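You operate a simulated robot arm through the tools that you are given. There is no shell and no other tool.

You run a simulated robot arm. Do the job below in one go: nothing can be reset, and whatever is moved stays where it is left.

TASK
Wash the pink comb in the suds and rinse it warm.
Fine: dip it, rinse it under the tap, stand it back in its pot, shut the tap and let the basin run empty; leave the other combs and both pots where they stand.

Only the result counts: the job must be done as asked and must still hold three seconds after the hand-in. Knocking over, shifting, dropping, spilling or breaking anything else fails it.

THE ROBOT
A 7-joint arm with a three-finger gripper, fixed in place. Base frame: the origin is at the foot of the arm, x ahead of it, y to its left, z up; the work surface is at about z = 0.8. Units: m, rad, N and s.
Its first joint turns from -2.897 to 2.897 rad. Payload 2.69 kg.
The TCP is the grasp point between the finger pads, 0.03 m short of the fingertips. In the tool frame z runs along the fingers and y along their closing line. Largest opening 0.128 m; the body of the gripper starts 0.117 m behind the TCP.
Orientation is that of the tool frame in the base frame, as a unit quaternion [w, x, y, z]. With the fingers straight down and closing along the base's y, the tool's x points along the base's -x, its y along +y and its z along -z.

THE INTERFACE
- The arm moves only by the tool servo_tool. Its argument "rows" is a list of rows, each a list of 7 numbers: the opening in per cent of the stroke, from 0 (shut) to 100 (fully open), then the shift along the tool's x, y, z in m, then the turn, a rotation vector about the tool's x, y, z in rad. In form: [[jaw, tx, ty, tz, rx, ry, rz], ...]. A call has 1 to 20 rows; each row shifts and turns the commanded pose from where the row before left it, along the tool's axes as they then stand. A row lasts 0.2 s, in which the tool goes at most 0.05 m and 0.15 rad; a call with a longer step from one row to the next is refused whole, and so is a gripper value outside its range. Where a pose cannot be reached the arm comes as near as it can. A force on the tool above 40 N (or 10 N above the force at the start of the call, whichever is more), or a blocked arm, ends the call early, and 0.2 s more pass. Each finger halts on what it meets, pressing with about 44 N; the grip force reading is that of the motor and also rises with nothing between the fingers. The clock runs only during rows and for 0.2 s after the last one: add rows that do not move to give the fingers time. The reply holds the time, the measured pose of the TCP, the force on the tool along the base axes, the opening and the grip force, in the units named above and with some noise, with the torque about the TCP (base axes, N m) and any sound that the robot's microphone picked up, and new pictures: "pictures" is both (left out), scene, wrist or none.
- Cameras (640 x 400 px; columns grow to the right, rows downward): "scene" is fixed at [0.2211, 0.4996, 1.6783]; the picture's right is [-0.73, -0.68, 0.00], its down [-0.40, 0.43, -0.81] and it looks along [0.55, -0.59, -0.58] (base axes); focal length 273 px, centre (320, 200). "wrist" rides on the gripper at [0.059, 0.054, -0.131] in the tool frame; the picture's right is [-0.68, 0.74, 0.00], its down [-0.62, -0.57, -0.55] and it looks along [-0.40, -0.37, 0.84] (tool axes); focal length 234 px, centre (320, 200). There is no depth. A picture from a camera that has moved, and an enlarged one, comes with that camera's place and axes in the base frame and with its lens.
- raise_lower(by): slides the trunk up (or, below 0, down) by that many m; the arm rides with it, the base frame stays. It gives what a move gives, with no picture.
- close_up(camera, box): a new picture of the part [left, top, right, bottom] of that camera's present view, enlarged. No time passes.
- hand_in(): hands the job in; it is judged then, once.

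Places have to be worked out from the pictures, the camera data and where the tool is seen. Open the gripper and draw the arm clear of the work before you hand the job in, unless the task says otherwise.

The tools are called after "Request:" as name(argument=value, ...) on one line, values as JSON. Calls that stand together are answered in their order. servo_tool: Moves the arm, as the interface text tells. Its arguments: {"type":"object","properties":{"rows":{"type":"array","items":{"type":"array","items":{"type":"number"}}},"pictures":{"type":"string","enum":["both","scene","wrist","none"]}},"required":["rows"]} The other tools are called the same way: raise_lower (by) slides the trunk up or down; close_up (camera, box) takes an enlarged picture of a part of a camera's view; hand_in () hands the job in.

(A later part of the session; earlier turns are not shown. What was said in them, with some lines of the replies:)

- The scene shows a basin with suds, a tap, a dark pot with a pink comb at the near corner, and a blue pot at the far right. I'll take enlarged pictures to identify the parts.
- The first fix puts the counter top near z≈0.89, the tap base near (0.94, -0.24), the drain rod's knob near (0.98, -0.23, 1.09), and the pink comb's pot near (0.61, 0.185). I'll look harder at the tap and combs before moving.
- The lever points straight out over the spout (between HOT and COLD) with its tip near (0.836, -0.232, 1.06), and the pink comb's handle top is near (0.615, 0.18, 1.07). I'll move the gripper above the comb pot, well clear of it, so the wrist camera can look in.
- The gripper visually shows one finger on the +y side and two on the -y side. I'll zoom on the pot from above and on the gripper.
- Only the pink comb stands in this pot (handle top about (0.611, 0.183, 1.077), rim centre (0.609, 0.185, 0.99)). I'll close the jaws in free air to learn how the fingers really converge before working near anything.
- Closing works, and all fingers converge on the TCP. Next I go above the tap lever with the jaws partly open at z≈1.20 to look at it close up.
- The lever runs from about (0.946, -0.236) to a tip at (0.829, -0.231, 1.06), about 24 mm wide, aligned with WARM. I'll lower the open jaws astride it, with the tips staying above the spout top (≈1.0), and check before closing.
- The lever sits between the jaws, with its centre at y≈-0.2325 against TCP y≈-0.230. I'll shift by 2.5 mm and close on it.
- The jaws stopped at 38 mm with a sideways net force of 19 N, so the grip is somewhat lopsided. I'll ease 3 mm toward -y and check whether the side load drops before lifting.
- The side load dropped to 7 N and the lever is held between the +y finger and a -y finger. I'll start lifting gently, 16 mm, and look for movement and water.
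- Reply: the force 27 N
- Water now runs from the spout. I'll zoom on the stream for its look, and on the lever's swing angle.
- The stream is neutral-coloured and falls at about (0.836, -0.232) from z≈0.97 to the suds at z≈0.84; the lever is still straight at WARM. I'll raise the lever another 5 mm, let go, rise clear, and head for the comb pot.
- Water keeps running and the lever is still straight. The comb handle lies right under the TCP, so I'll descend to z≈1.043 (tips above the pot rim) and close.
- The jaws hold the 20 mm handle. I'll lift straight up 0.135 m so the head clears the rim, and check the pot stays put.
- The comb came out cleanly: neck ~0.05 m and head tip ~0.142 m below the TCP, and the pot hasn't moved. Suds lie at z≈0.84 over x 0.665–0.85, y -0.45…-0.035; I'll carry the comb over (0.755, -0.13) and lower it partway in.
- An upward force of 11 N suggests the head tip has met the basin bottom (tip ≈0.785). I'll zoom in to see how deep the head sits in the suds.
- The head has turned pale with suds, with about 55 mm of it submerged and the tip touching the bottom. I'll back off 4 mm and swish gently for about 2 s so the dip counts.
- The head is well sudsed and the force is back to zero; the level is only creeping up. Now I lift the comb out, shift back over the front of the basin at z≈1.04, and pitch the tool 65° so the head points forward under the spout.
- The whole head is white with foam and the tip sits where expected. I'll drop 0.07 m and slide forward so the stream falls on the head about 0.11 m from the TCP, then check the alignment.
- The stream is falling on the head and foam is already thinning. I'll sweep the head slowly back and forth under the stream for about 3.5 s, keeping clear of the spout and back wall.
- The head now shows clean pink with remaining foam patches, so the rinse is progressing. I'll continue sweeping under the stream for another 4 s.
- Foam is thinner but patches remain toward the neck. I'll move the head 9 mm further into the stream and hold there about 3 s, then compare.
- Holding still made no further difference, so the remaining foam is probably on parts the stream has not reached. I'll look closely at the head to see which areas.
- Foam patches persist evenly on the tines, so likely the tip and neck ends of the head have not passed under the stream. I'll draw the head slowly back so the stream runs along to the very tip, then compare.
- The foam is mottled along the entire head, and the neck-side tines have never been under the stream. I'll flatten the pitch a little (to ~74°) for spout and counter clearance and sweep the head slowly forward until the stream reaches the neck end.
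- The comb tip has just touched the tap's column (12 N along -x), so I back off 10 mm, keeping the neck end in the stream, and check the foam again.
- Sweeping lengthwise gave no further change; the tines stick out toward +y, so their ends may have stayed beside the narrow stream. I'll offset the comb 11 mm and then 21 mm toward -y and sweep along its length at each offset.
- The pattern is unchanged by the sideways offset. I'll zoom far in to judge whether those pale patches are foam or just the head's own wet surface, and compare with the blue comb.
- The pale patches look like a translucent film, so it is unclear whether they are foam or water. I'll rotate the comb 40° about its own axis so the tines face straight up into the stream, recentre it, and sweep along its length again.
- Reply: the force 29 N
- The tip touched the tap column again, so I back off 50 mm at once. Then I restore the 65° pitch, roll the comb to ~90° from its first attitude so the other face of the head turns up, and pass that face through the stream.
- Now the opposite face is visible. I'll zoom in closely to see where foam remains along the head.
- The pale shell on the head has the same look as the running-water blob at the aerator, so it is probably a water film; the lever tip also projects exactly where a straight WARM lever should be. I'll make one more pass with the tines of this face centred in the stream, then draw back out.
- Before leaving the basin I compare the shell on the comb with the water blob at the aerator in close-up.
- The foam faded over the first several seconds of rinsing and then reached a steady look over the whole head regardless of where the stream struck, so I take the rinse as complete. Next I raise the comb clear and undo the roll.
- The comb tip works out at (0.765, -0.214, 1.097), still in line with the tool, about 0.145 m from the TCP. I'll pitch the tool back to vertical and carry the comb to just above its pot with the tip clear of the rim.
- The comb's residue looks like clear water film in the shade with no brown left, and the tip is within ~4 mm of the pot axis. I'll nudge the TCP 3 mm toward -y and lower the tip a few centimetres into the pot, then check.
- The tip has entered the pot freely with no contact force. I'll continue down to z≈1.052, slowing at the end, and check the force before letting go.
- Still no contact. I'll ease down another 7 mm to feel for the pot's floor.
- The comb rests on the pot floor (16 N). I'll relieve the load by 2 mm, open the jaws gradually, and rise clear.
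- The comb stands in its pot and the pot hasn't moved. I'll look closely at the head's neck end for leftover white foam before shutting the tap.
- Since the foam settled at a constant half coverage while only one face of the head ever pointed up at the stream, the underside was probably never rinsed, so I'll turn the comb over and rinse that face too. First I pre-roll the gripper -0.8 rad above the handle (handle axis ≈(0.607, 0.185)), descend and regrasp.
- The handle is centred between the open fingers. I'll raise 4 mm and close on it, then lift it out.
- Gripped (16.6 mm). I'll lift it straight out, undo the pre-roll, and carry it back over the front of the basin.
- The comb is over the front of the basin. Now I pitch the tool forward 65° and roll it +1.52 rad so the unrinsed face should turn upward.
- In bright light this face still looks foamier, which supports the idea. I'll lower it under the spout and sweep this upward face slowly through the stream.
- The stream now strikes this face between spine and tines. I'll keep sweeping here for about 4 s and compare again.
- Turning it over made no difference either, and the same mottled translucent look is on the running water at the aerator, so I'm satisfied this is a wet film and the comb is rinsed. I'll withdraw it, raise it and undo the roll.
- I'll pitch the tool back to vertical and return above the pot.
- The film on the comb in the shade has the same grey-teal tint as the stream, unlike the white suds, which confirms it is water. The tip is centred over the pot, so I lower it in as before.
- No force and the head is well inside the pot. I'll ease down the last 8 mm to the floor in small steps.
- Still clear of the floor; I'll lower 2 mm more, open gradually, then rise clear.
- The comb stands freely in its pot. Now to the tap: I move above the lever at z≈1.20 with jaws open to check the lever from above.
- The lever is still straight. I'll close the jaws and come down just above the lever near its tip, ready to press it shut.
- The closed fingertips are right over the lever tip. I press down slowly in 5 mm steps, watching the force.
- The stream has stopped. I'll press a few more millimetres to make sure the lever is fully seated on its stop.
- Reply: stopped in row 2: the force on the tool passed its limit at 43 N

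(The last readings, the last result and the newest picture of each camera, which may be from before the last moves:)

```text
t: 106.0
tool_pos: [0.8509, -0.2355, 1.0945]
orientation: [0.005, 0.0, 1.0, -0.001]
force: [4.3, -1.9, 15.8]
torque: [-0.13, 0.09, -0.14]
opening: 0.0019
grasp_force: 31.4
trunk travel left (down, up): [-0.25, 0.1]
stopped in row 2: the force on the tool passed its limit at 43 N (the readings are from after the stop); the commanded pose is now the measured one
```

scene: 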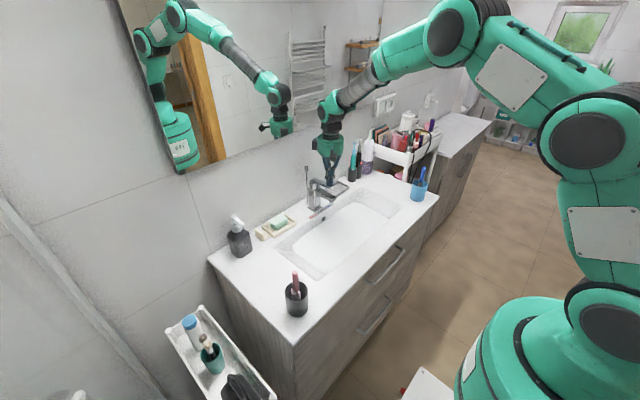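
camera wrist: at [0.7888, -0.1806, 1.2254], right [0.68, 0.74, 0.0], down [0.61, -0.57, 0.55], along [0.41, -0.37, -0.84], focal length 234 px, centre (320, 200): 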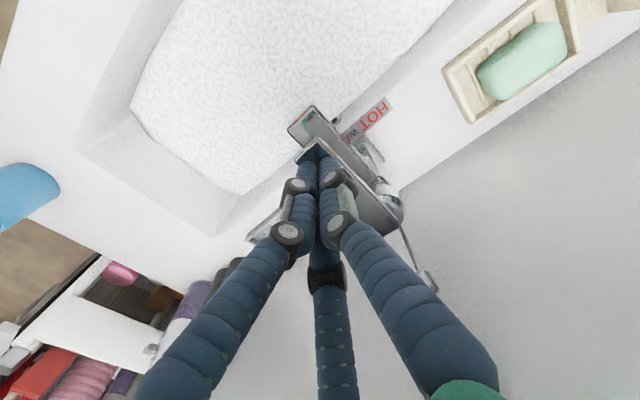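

The press hit the 43 N limit, so the lever is firmly shut. Next is the drain: I rise, pitch the closed fingers forward 40° to keep the hand off the wall, and approach just above the lift-rod knob at about (0.985, -0.231, 1.09).

Request:
servo_tool(rows=[[0, 0, 0, -0.04, 0, 0, 0], [0, 0, 0, -0.04, 0, 0, 0], [0, 0, 0, -0.04, 0, 0, 0], [0, 0, 0, 0, 0, -0.14, 0], [0, 0, 0, 0, 0, -0.14, 0], [0, 0, 0, 0, 0, -0.14, 0], [0, 0, 0, 0, 0, -0.14, 0], [0, 0, 0, 0, 0, -0.14, 0], [0, 0, 0, 0, 0, 0, 0]], pictures="both")

Request:
close_up(camera="scene", box=[280, 120, 370, 230])

Request:
close_up(camera="wrist", box=[240, 60, 420, 220])

```text
t: 108.0
tool_pos: [0.8473, -0.2346, 1.211]
orientation: [0.346, 0.0, 0.938, -0.001]
force: [-1.3, -0.4, 0.4]
torque: [-0.02, 0.0, 0.0]
opening: 0.0019
grasp_force: 31.2
trunk travel left (down, up): [-0.25, 0.1]
camera wrist: at [0.7195, -0.1818, 1.2724], right [0.52, 0.74, 0.44], down [0.11, -0.56, 0.82], along [0.85, -0.37, -0.37], focal length 234 px, centre (320, 200)
```

scene: 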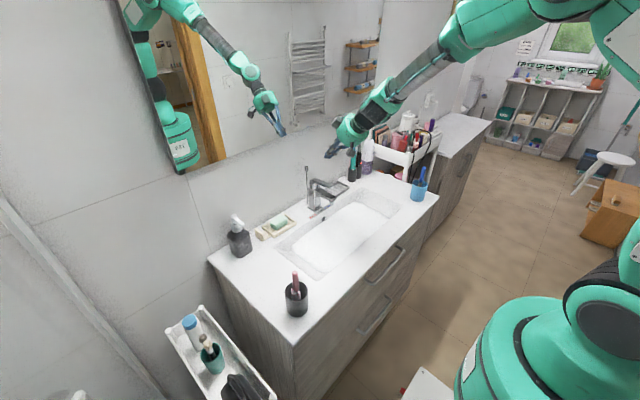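
wrist: 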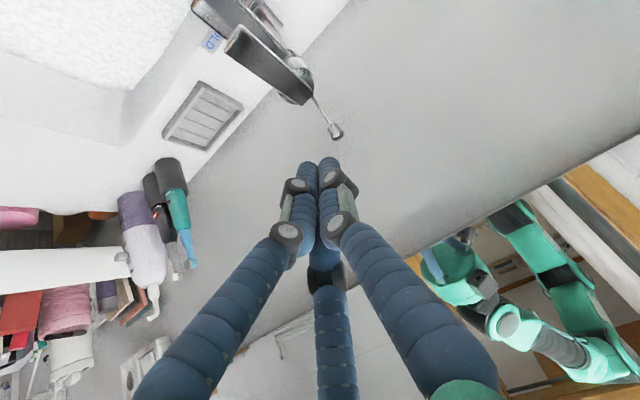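

```text
3.64 times, centred on (325, 175) of scene
camera zoom: at [0.2211, 0.4996, 1.6783], right [-0.73, -0.68, 0.0], down [-0.4, 0.43, -0.81], along [0.55, -0.59, -0.58], focal length 991 px, centre (302, 291)
```

zoom: 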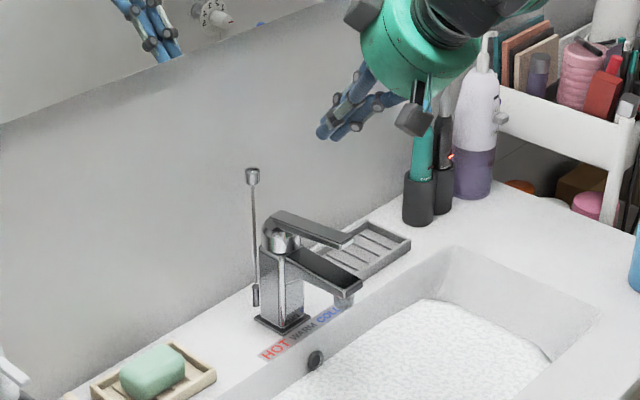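

```text
2.50 times, centred on (330, 140) of wrist
camera zoom: at [0.7195, -0.1818, 1.2724], right [0.52, 0.74, 0.44], down [0.11, -0.56, 0.82], along [0.85, -0.37, -0.37], focal length 585 px, centre (295, 350)
```

zoom: 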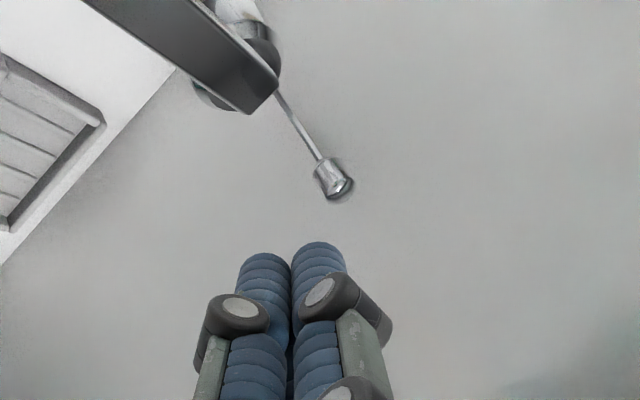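

The tap is off with no drip, and the knob top fixes at about (0.983, -0.230, 1.10). I'll bring the closed fingertips to about 2.5 cm above it.

Request:
servo_tool(rows=[[0, -0.0158, 0.0015, 0.0411, 0, 0, 0], [0, -0.0158, 0.0015, 0.0411, 0, 0, 0], [0, -0.0158, 0.0016, 0.0411, 0, 0, 0], [0, 0, 0, 0, 0, 0, 0]], pictures="both")

Request:
close_up(camera="scene", box=[280, 130, 360, 220])

Request:
close_up(camera="wrist", box=[250, 80, 400, 220])

```text
t: 109.0
tool_pos: [0.9615, -0.2319, 1.1451]
orientation: [0.345, 0.0, 0.939, 0.001]
force: [1.0, 0.2, -1.3]
torque: [-0.02, 0.03, -0.01]
opening: 0.0022
grasp_force: 31.9
trunk travel left (down, up): [-0.25, 0.1]
camera wrist: at [0.8327, -0.1791, 1.2071], right [0.52, 0.74, 0.44], down [0.12, -0.57, 0.82], along [0.85, -0.37, -0.38], focal length 234 px, centre (320, 200)
```

scene: 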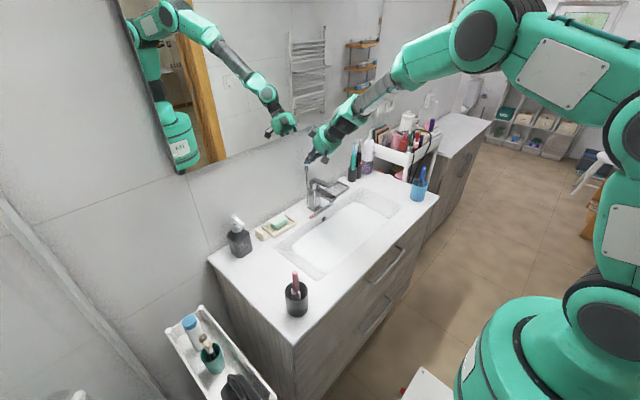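
wrist: 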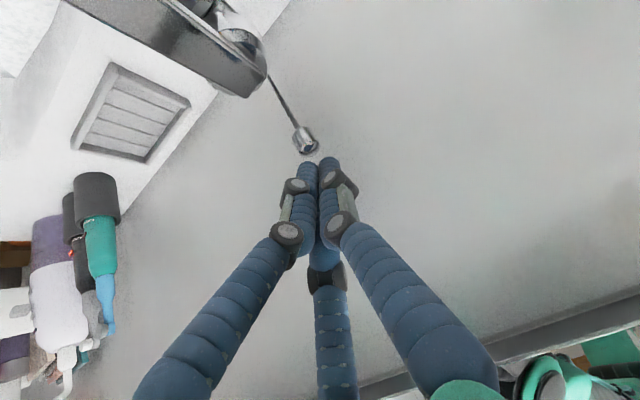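

```text
4.44 times, centred on (320, 175) of scene
camera zoom: at [0.2211, 0.4996, 1.6783], right [-0.73, -0.68, 0.0], down [-0.4, 0.43, -0.81], along [0.55, -0.59, -0.58], focal length 1212 px, centre (320, 311)
```

zoom: 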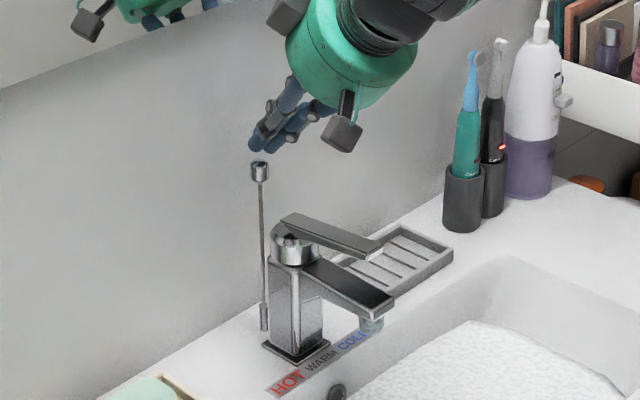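

```text
2.86 times, centred on (325, 150) of wrist
camera zoom: at [0.8327, -0.1791, 1.2071], right [0.52, 0.74, 0.44], down [0.12, -0.57, 0.82], along [0.85, -0.37, -0.38], focal length 669 px, centre (306, 343)
```

zoom: 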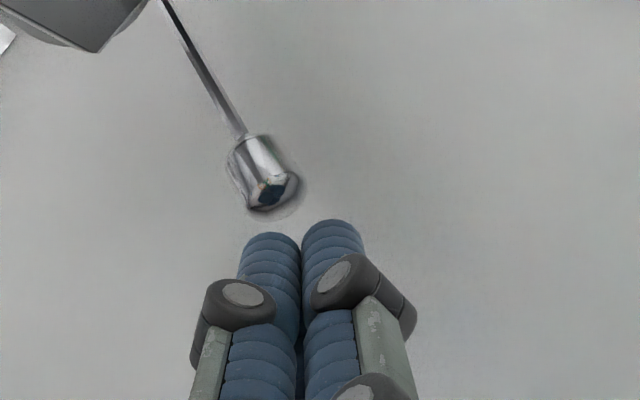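

The fingertips are about 2 cm above the knob and 3 mm to its -y side. I'll correct by a few millimetres and press straight down in small steps.

Request:
servo_tool(rows=[[0, -0.0038, 0.0028, 0.0033, 0, 0, 0], [0, 0.0039, 0, 0.0046, 0, 0, 0], [0, 0.0039, 0, 0.0046, 0, 0, 0], [0, 0.0039, 0, 0.0046, 0, 0, 0], [0, 0.0039, 0, 0.0046, 0, 0, 0], [0, 0.0039, 0, 0.0046, 0, 0, 0], [0, 0, 0, 0, 0, 0, 0]], pictures="both")

Request:
close_up(camera="scene", box=[280, 130, 360, 220])

Request:
close_up(camera="wrist", box=[250, 80, 400, 220])

```text
t: 110.6
tool_pos: [0.9714, -0.2287, 1.1191]
orientation: [0.345, 0.0, 0.939, 0.0]
force: [-0.5, 0.6, 7.4]
torque: [-0.05, 0.0, 0.02]
opening: 0.0021
grasp_force: 31.7
trunk travel left (down, up): [-0.25, 0.1]
camera wrist: at [0.8414, -0.1744, 1.1808], right [0.51, 0.74, 0.44], down [0.11, -0.56, 0.82], along [0.85, -0.37, -0.37], focal length 234 px, centre (320, 200)
```

scene: 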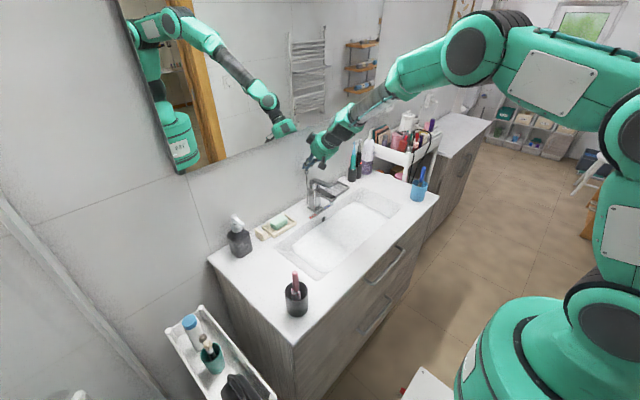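
wrist: 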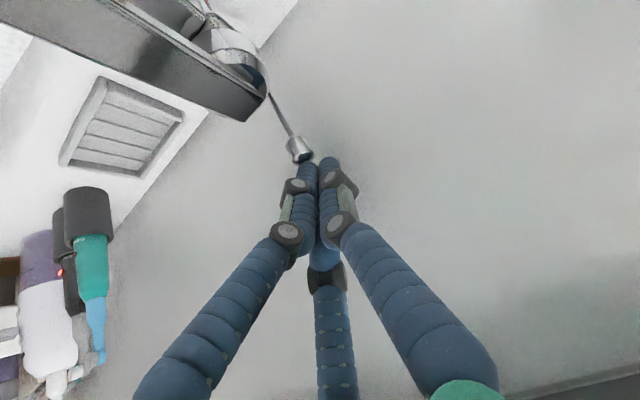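

```text
4.44 times, centred on (320, 175) of scene
camera zoom: at [0.2211, 0.4996, 1.6783], right [-0.73, -0.68, 0.0], down [-0.4, 0.43, -0.81], along [0.55, -0.59, -0.58], focal length 1212 px, centre (320, 311)
```

zoom: 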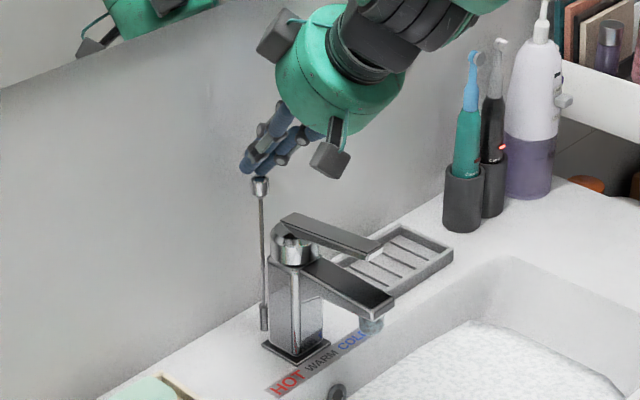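

```text
2.86 times, centred on (325, 150) of wrist
camera zoom: at [0.8414, -0.1744, 1.1808], right [0.51, 0.74, 0.44], down [0.11, -0.56, 0.82], along [0.85, -0.37, -0.37], focal length 669 px, centre (306, 343)
```

zoom: 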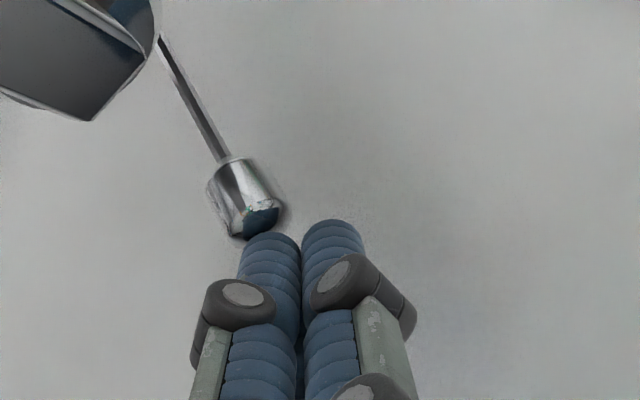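

The knob is going down (about 2 cm so far, 7 N). It sits toward the -y finger, so I shift 4 mm that way and keep pressing until it meets its stop.

Request:
servo_tool(rows=[[0, 0, -0.004, 0, 0, 0, 0], [0, 0.0039, 0, 0.0046, 0, 0, 0], [0, 0.0039, 0, 0.0046, 0, 0, 0], [0, 0.0039, 0, 0.0046, 0, 0, 0], [0, 0, 0, 0, 0, 0, 0]], pictures="both")

Request:
close_up(camera="scene", box=[280, 130, 360, 220])

Request:
close_up(camera="wrist", box=[250, 80, 400, 220])

Request:
close_up(camera="scene", box=[270, 170, 420, 290])

```text
t: 111.4
tool_pos: [0.9755, -0.2327, 1.1172]
orientation: [0.352, 0.0, 0.936, -0.003]
force: [5.0, -1.0, 14.3]
torque: [-0.13, -0.2, 0.05]
opening: 0.0021
grasp_force: 31.3
trunk travel left (down, up): [-0.25, 0.1]
stopped in row 4: the force on the tool passed its limit at 44 N (the readings are from after the stop); the commanded pose is now the measured one
camera wrist: at [0.8451, -0.1793, 1.1781], right [0.51, 0.74, 0.44], down [0.1, -0.56, 0.82], along [0.85, -0.37, -0.36], focal length 234 px, centre (320, 200)
```

scene: 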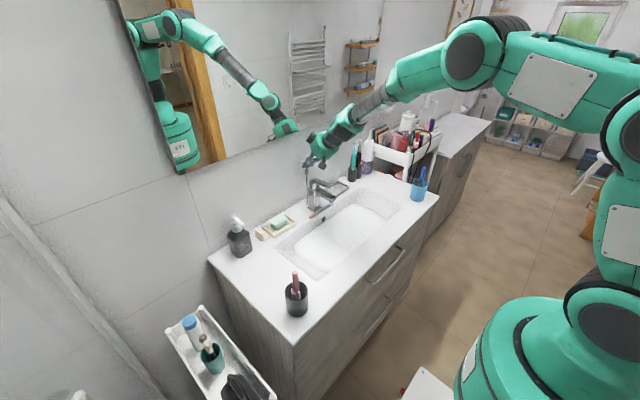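
wrist: 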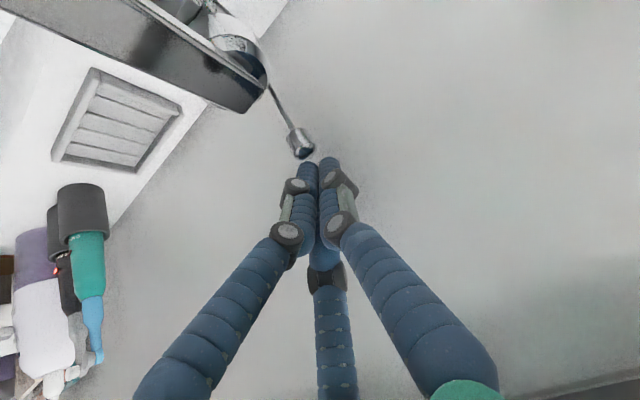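

```text
4.44 times, centred on (320, 175) of scene
camera zoom: at [0.2211, 0.4996, 1.6783], right [-0.73, -0.68, 0.0], down [-0.4, 0.43, -0.81], along [0.55, -0.59, -0.58], focal length 1212 px, centre (320, 311)
```

zoom: 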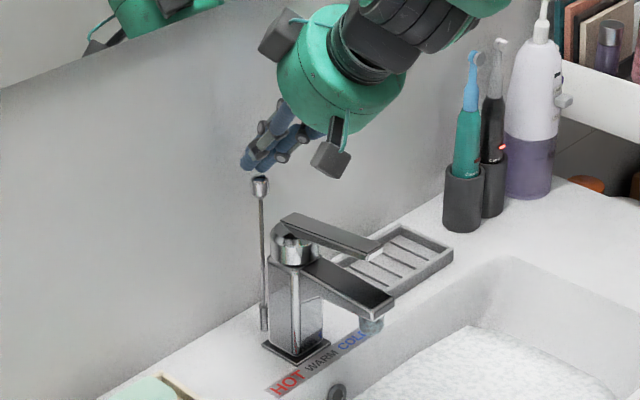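

```text
2.86 times, centred on (325, 150) of wrist
camera zoom: at [0.8451, -0.1793, 1.1781], right [0.51, 0.74, 0.44], down [0.1, -0.56, 0.82], along [0.85, -0.37, -0.36], focal length 669 px, centre (306, 343)
```

zoom: 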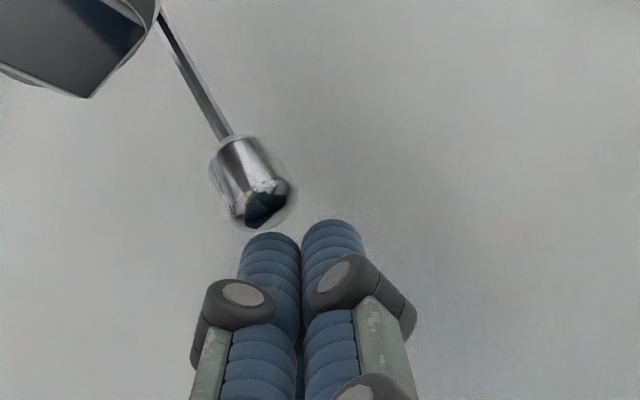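

```text
3.33 times, centred on (345, 230) of scene
camera zoom: at [0.2211, 0.4996, 1.6783], right [-0.73, -0.68, 0.0], down [-0.4, 0.43, -0.81], along [0.55, -0.59, -0.58], focal length 909 px, centre (237, 100)
```

zoom: 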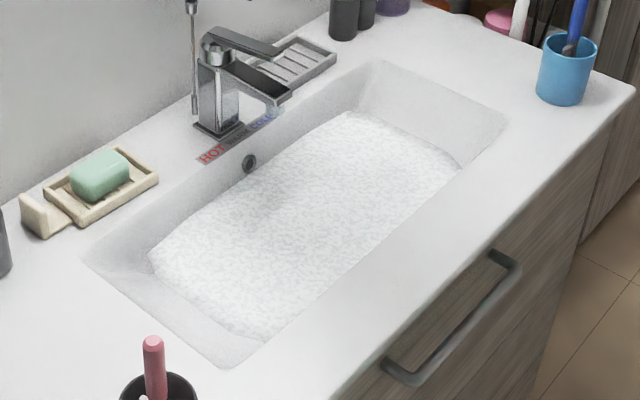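

The rod bottomed out (44 N) and the suds are already shrinking, so the drain is open. I'll lift off the knob, back away from the tap and let it drain while watching.

Request:
servo_tool(rows=[[0, -0.026, 0, -0.0304, 0, 0, 0], [0, -0.026, 0, -0.0304, 0, 0, 0], [0, -0.026, 0, -0.0304, 0, 0, 0], [0, 0, 0, -0.045, 0, 0, 0], [0, 0, 0, -0.045, 0, 0, 0], [0, 0, 0, -0.045, 0, 0, 0], [0, 0, 0, 0, 0, 0.14, 0], [0, 0, 0, 0, 0, 0.14, 0], [0, 0, 0, 0, 0, 0.14, 0], [0, 0, 0, 0, 0, 0.14, 0], [0, 0, 0, 0, 0, 0.14, 0], [0, 0, 0, 0, 0, 0, 0]], pictures="both")

Request:
close_up(camera="scene", box=[270, 160, 420, 290])

Request:
close_up(camera="scene", box=[290, 150, 350, 220])

```text
t: 114.0
tool_pos: [0.884, -0.2323, 1.3344]
orientation: [0.005, 0.0, 1.0, -0.002]
force: [0.4, 0.3, 0.1]
torque: [0.01, 0.08, -0.01]
opening: 0.002
grasp_force: 31.1
trunk travel left (down, up): [-0.25, 0.1]
camera wrist: at [0.8245, -0.1785, 1.4647], right [0.68, 0.74, 0.01], down [0.61, -0.56, 0.56], along [0.41, -0.37, -0.83], focal length 234 px, centre (320, 200)
```

scene: 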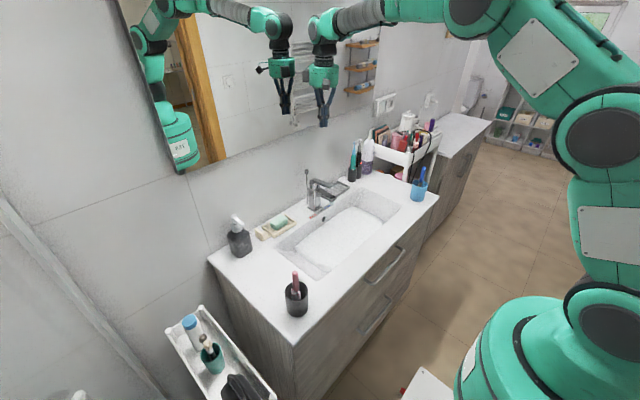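
wrist: 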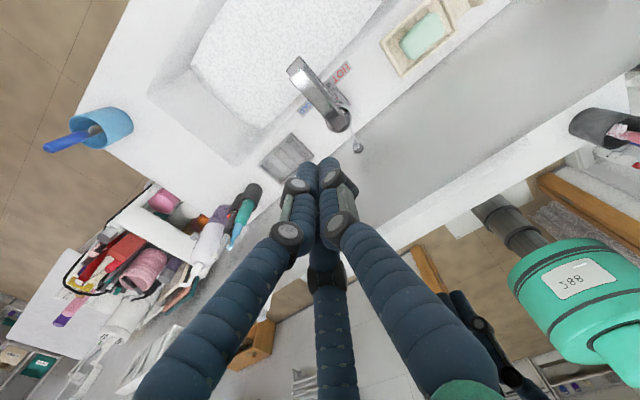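

```text
3.08 times, centred on (345, 225) of scene
camera zoom: at [0.2211, 0.4996, 1.6783], right [-0.73, -0.68, 0.0], down [-0.4, 0.43, -0.81], along [0.55, -0.59, -0.58], focal length 839 px, centre (243, 123)
```

zoom: 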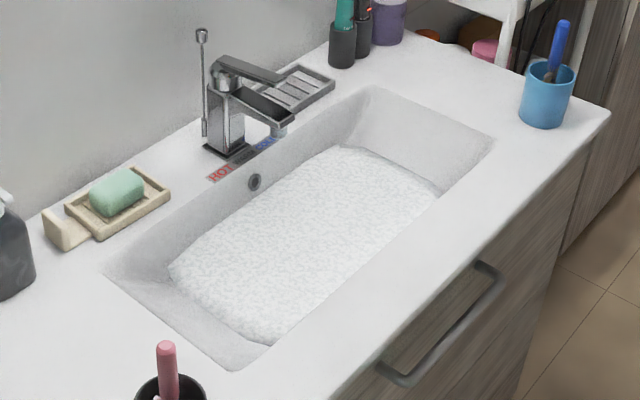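

```text
5.71 times, centred on (320, 185) of scene
camera zoom: at [0.2211, 0.4996, 1.6783], right [-0.73, -0.68, 0.0], down [-0.4, 0.43, -0.81], along [0.55, -0.59, -0.58], focal length 1558 px, centre (320, 286)
```

zoom: 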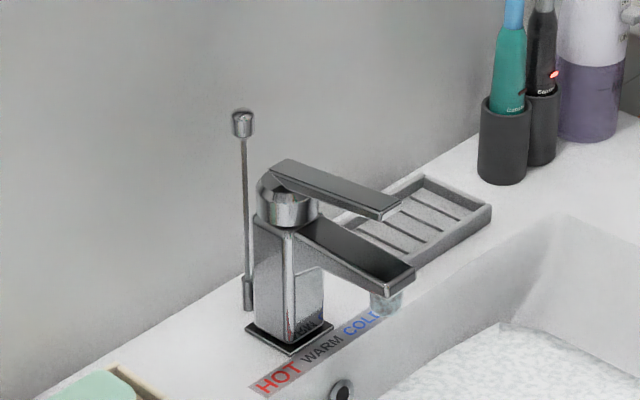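

The level is falling. I'll check the tap outlet for any leak while it drains.

Request:
close_up(camera="scene", box=[318, 190, 346, 218])

Request:
servo_tool(rows=[[0, 0.03, 0, -0.01, 0, 0, 0], [0, 0.03, 0, -0.01, 0, 0, 0], [0, 0.03, 0, -0.01, 0, 0, 0], [0, 0.03, 0, -0.01, 0, 0, 0], [0, 0.03, 0, -0.01, 0, 0, 0], [0, 0.03, 0, -0.01, 0, 0, 0], [50, 0, 0, 0, 0, 0, 0], [50, 0, 0, 0, 0, 0, 0], [50, 0, 0, 0, 0, 0, 0], [50, 0, 0, 0, 0, 0, 0], [50, 0, 0, 0, 0, 0, 0], [50, 0, 0, 0, 0, 0, 0], [50, 0, 0, 0, 0, 0, 0], [50, 0, 0, 0, 0, 0, 0], [50, 0, 0, 0, 0, 0, 0], [50, 0, 0, 0, 0, 0, 0], [50, 0, 0, 0, 0, 0, 0], [50, 0, 0, 0, 0, 0, 0], [50, 0, 0, 0, 0, 0, 0], [50, 0, 0, 0, 0, 0, 0]], pictures="both")

Request:
close_up(camera="scene", box=[270, 160, 420, 290])

Request:
close_up(camera="scene", box=[318, 190, 346, 218])

```text
14.29 times, centred on (332, 204) of scene
camera zoom: at [0.2211, 0.4996, 1.6783], right [-0.73, -0.68, 0.0], down [-0.4, 0.43, -0.81], along [0.55, -0.59, -0.58], focal length 3894 px, centre (149, 143)
```

zoom: 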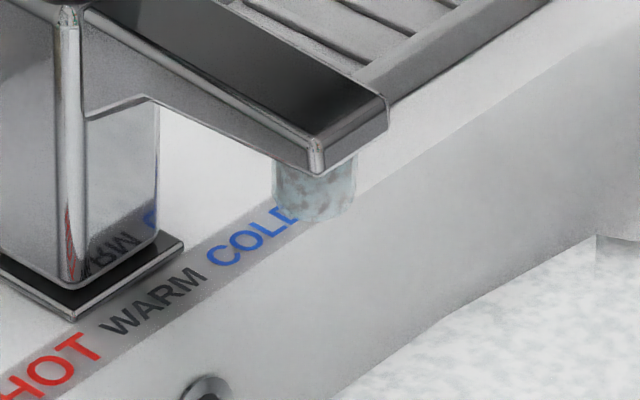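

```text
t: 118.2
tool_pos: [0.7054, -0.2309, 1.3929]
orientation: [0.006, 0.0, 1.0, -0.002]
force: [-0.8, 0.1, -0.8]
torque: [-0.03, -0.03, -0.01]
opening: 0.0641
grasp_force: 0.1
trunk travel left (down, up): [-0.25, 0.1]
camera wrist: at [0.645, -0.1778, 1.5233], right [0.68, 0.74, 0.01], down [0.61, -0.56, 0.56], along [0.41, -0.37, -0.83], focal length 234 px, centre (320, 200)
```

scene: 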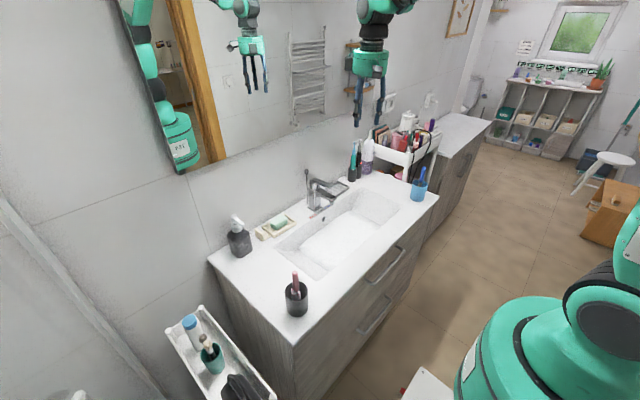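
wrist: 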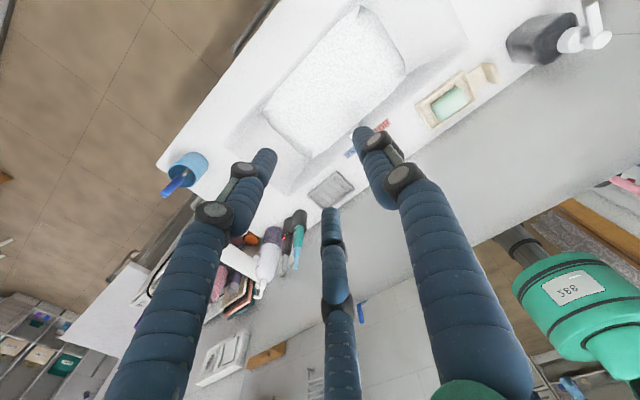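

```text
3.08 times, centred on (345, 225) of scene
camera zoom: at [0.2211, 0.4996, 1.6783], right [-0.73, -0.68, 0.0], down [-0.4, 0.43, -0.81], along [0.55, -0.59, -0.58], focal length 839 px, centre (243, 123)
```

zoom: 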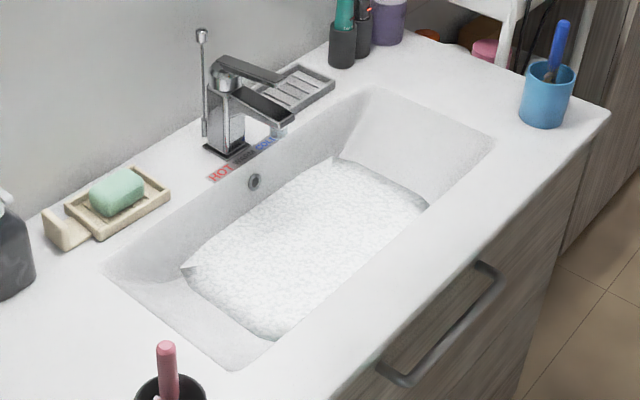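

```text
14.29 times, centred on (332, 204) of scene
camera zoom: at [0.2211, 0.4996, 1.6783], right [-0.73, -0.68, 0.0], down [-0.4, 0.43, -0.81], along [0.55, -0.59, -0.58], focal length 3894 px, centre (149, 143)
```

zoom: 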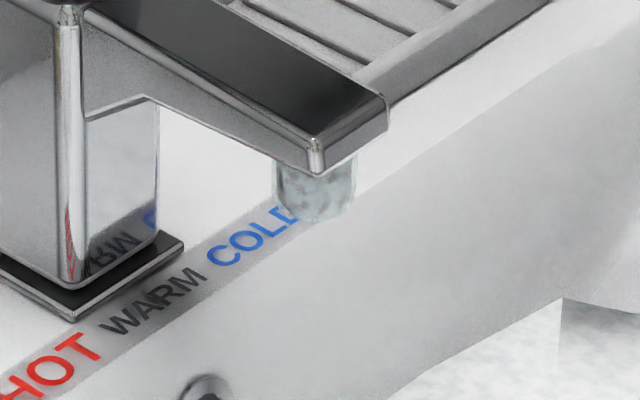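

The shut tap's outlet keeps the same mottled film the comb has, with no stream. That confirms the film is just wetness, and the tap is closed. The arm is clear, so I simply wait for the basin to run empty.

Request:
servo_tool(rows=[[100, 0, 0, 0, 0, 0, 0], [100, 0, 0, 0, 0, 0, 0], [100, 0, 0, 0, 0, 0, 0], [100, 0, 0, 0, 0, 0, 0], [100, 0, 0, 0, 0, 0, 0], [100, 0, 0, 0, 0, 0, 0], [100, 0, 0, 0, 0, 0, 0], [100, 0, 0, 0, 0, 0, 0], [100, 0, 0, 0, 0, 0, 0], [100, 0, 0, 0, 0, 0, 0], [100, 0, 0, 0, 0, 0, 0], [100, 0, 0, 0, 0, 0, 0], [100, 0, 0, 0, 0, 0, 0], [100, 0, 0, 0, 0, 0, 0], [100, 0, 0, 0, 0, 0, 0], [100, 0, 0, 0, 0, 0, 0], [100, 0, 0, 0, 0, 0, 0], [100, 0, 0, 0, 0, 0, 0], [100, 0, 0, 0, 0, 0, 0], [100, 0, 0, 0, 0, 0, 0]], pictures="none")

Request:
servo_tool(rows=[[100, 0, 0, 0, 0, 0, 0], [100, 0, 0, 0, 0, 0, 0], [100, 0, 0, 0, 0, 0, 0], [100, 0, 0, 0, 0, 0, 0], [100, 0, 0, 0, 0, 0, 0], [100, 0, 0, 0, 0, 0, 0], [100, 0, 0, 0, 0, 0, 0], [100, 0, 0, 0, 0, 0, 0], [100, 0, 0, 0, 0, 0, 0], [100, 0, 0, 0, 0, 0, 0], [100, 0, 0, 0, 0, 0, 0], [100, 0, 0, 0, 0, 0, 0], [100, 0, 0, 0, 0, 0, 0], [100, 0, 0, 0, 0, 0, 0], [100, 0, 0, 0, 0, 0, 0], [100, 0, 0, 0, 0, 0, 0], [100, 0, 0, 0, 0, 0, 0], [100, 0, 0, 0, 0, 0, 0], [100, 0, 0, 0, 0, 0, 0], [100, 0, 0, 0, 0, 0, 0]], pictures="scene")

Request:
close_up(camera="scene", box=[270, 160, 420, 290])

```text
t: 122.4
tool_pos: [0.7044, -0.2316, 1.3927]
orientation: [0.006, 0.0, 1.0, -0.002]
force: [-0.4, -0.5, 0.4]
torque: [-0.03, -0.01, -0.02]
opening: 0.1281
grasp_force: 0.2
trunk travel left (down, up): [-0.25, 0.1]
```

```text
t: 126.6
tool_pos: [0.7039, -0.2316, 1.3928]
orientation: [0.006, 0.0, 1.0, -0.001]
force: [-0.2, 0.8, 0.3]
torque: [0.0, 0.03, 0.0]
opening: 0.128
grasp_force: 0.1
trunk travel left (down, up): [-0.25, 0.1]
```

scene: 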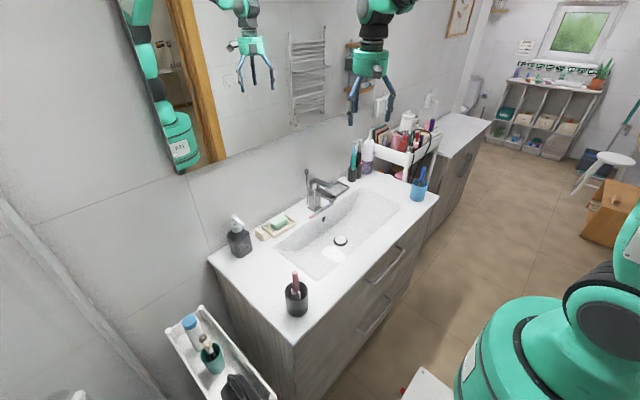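

```text
3.08 times, centred on (345, 225) of scene
camera zoom: at [0.2211, 0.4996, 1.6783], right [-0.73, -0.68, 0.0], down [-0.4, 0.43, -0.81], along [0.55, -0.59, -0.58], focal length 839 px, centre (243, 123)
```

zoom: 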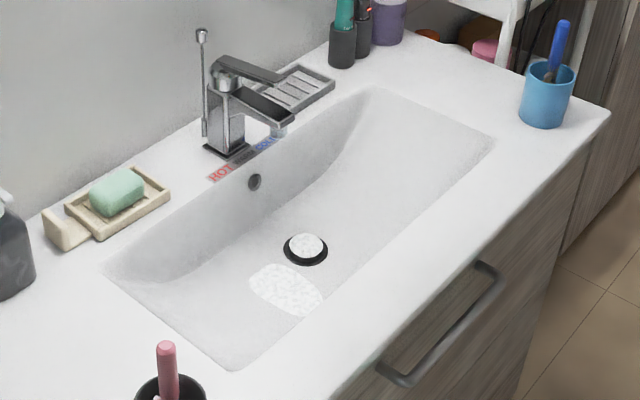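

The basin is nearly empty, with the drain now visible and just a small foam puddle left. I'll wait a few more seconds.

Request:
servo_tool(rows=[[100, 0, 0, 0, 0, 0, 0], [100, 0, 0, 0, 0, 0, 0], [100, 0, 0, 0, 0, 0, 0], [100, 0, 0, 0, 0, 0, 0], [100, 0, 0, 0, 0, 0, 0], [100, 0, 0, 0, 0, 0, 0], [100, 0, 0, 0, 0, 0, 0], [100, 0, 0, 0, 0, 0, 0], [100, 0, 0, 0, 0, 0, 0], [100, 0, 0, 0, 0, 0, 0], [100, 0, 0, 0, 0, 0, 0], [100, 0, 0, 0, 0, 0, 0], [100, 0, 0, 0, 0, 0, 0], [100, 0, 0, 0, 0, 0, 0], [100, 0, 0, 0, 0, 0, 0], [100, 0, 0, 0, 0, 0, 0], [100, 0, 0, 0, 0, 0, 0], [100, 0, 0, 0, 0, 0, 0], [100, 0, 0, 0, 0, 0, 0], [100, 0, 0, 0, 0, 0, 0]], pictures="none")

Request:
servo_tool(rows=[[100, 0, 0, 0, 0, 0, 0], [100, 0, 0, 0, 0, 0, 0], [100, 0, 0, 0, 0, 0, 0], [100, 0, 0, 0, 0, 0, 0], [100, 0, 0, 0, 0, 0, 0], [100, 0, 0, 0, 0, 0, 0], [100, 0, 0, 0, 0, 0, 0], [100, 0, 0, 0, 0, 0, 0], [100, 0, 0, 0, 0, 0, 0], [100, 0, 0, 0, 0, 0, 0], [100, 0, 0, 0, 0, 0, 0], [100, 0, 0, 0, 0, 0, 0], [100, 0, 0, 0, 0, 0, 0], [100, 0, 0, 0, 0, 0, 0], [100, 0, 0, 0, 0, 0, 0], [100, 0, 0, 0, 0, 0, 0], [100, 0, 0, 0, 0, 0, 0], [100, 0, 0, 0, 0, 0, 0], [100, 0, 0, 0, 0, 0, 0], [100, 0, 0, 0, 0, 0, 0]], pictures="both")

Request:
close_up(camera="scene", box=[270, 160, 420, 290])

Request:
close_up(camera="scene", box=[270, 245, 330, 330])

```text
t: 130.8
tool_pos: [0.7043, -0.2323, 1.3921]
orientation: [0.007, 0.0, 1.0, -0.002]
force: [-0.1, -0.4, 0.4]
torque: [0.0, -0.04, 0.02]
opening: 0.128
grasp_force: 0.0
trunk travel left (down, up): [-0.25, 0.1]
```

```text
t: 135.0
tool_pos: [0.7055, -0.2316, 1.3918]
orientation: [0.006, 0.0, 1.0, -0.002]
force: [-0.2, 0.4, 0.1]
torque: [-0.02, -0.02, 0.04]
opening: 0.1278
grasp_force: 0.0
trunk travel left (down, up): [-0.25, 0.1]
camera wrist: at [0.645, -0.1778, 1.5233], right [0.68, 0.74, 0.01], down [0.61, -0.56, 0.56], along [0.41, -0.37, -0.83], focal length 234 px, centre (320, 200)
```

scene: 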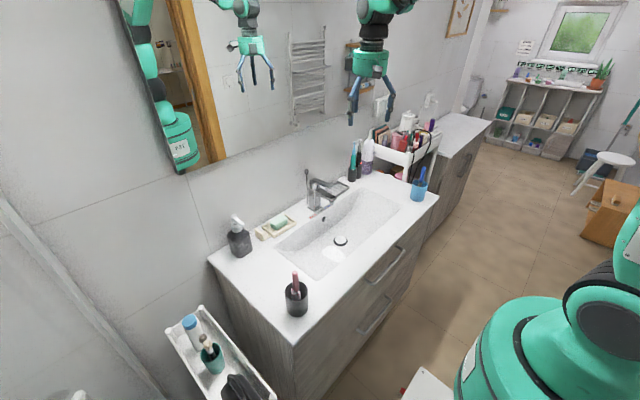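
wrist: 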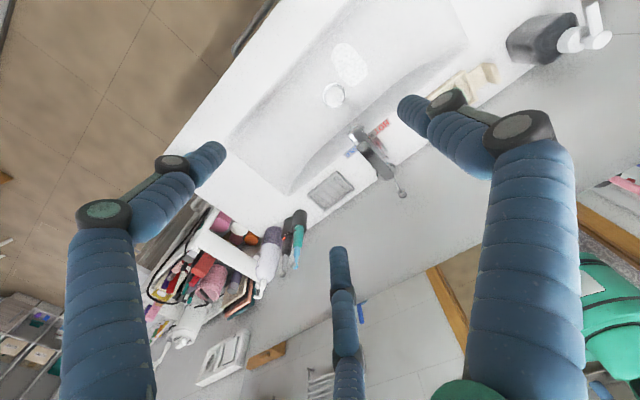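

```text
3.08 times, centred on (345, 225) of scene
camera zoom: at [0.2211, 0.4996, 1.6783], right [-0.73, -0.68, 0.0], down [-0.4, 0.43, -0.81], along [0.55, -0.59, -0.58], focal length 839 px, centre (243, 123)
```

zoom: 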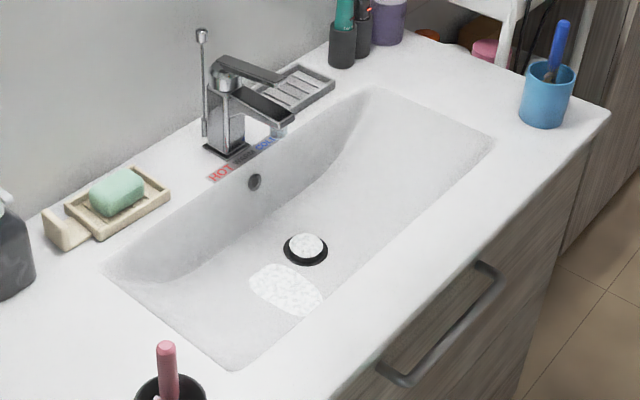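

```text
4.71 times, centred on (300, 288) of scene
camera zoom: at [0.2211, 0.4996, 1.6783], right [-0.73, -0.68, 0.0], down [-0.4, 0.43, -0.81], along [0.55, -0.59, -0.58], focal length 1283 px, centre (414, -212)
```

zoom: 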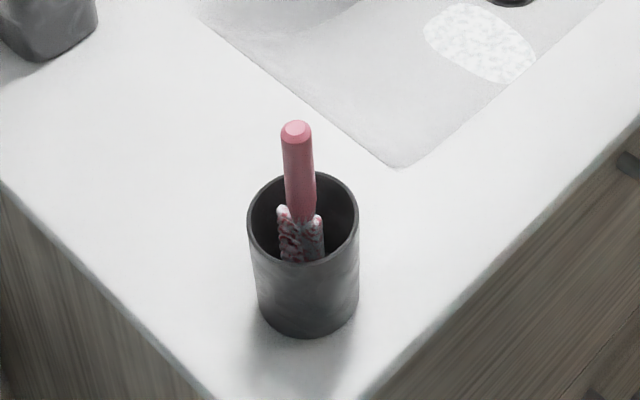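

The basin is empty: the last patch by the drain hasn't changed in 8 s. The tap is shut with no stream, and the pink comb stands in its unmoved pot. The blue pot and its comb haven't moved either, and the open gripper is well clear, so I hand the job in.

Request:
hand_in()

```text
The job is handed in.
```

I washed the pink comb in the suds, rinsed it under the tap set to WARM, and stood it back in its pot. I then shut the tap, opened the drain and handed the job in. I don't have a verdict on whether it passed.

- **Rinse:** the brown grime and the white suds coat are gone. A mottled pale film stayed on the comb's head and did not change with more rinsing, including after I turned the comb over. I took it to be water, because the tap's outlet showed the same film after the tap was shut. I can't fully rule out leftover soap.
- **Basin:** it has drained. A small foam patch remains beside the drain and had stopped shrinking over the last 8 seconds.
- **Tap:** the lever is pressed down to its stop and no water is running.
- **Contact:** the comb's tip touched the tap's column twice during rinsing, at about 12 N and 28 N. I backed off each time and saw no damage.
- **Extra handling:** I set the comb back in its pot once partway through, then took it out again to rinse the other side.
- **Everything else:** both pots and the blue comb looked unmoved in the final pictures, and I did not touch anything else on the counter. The arm was clear with the gripper open at hand-in.
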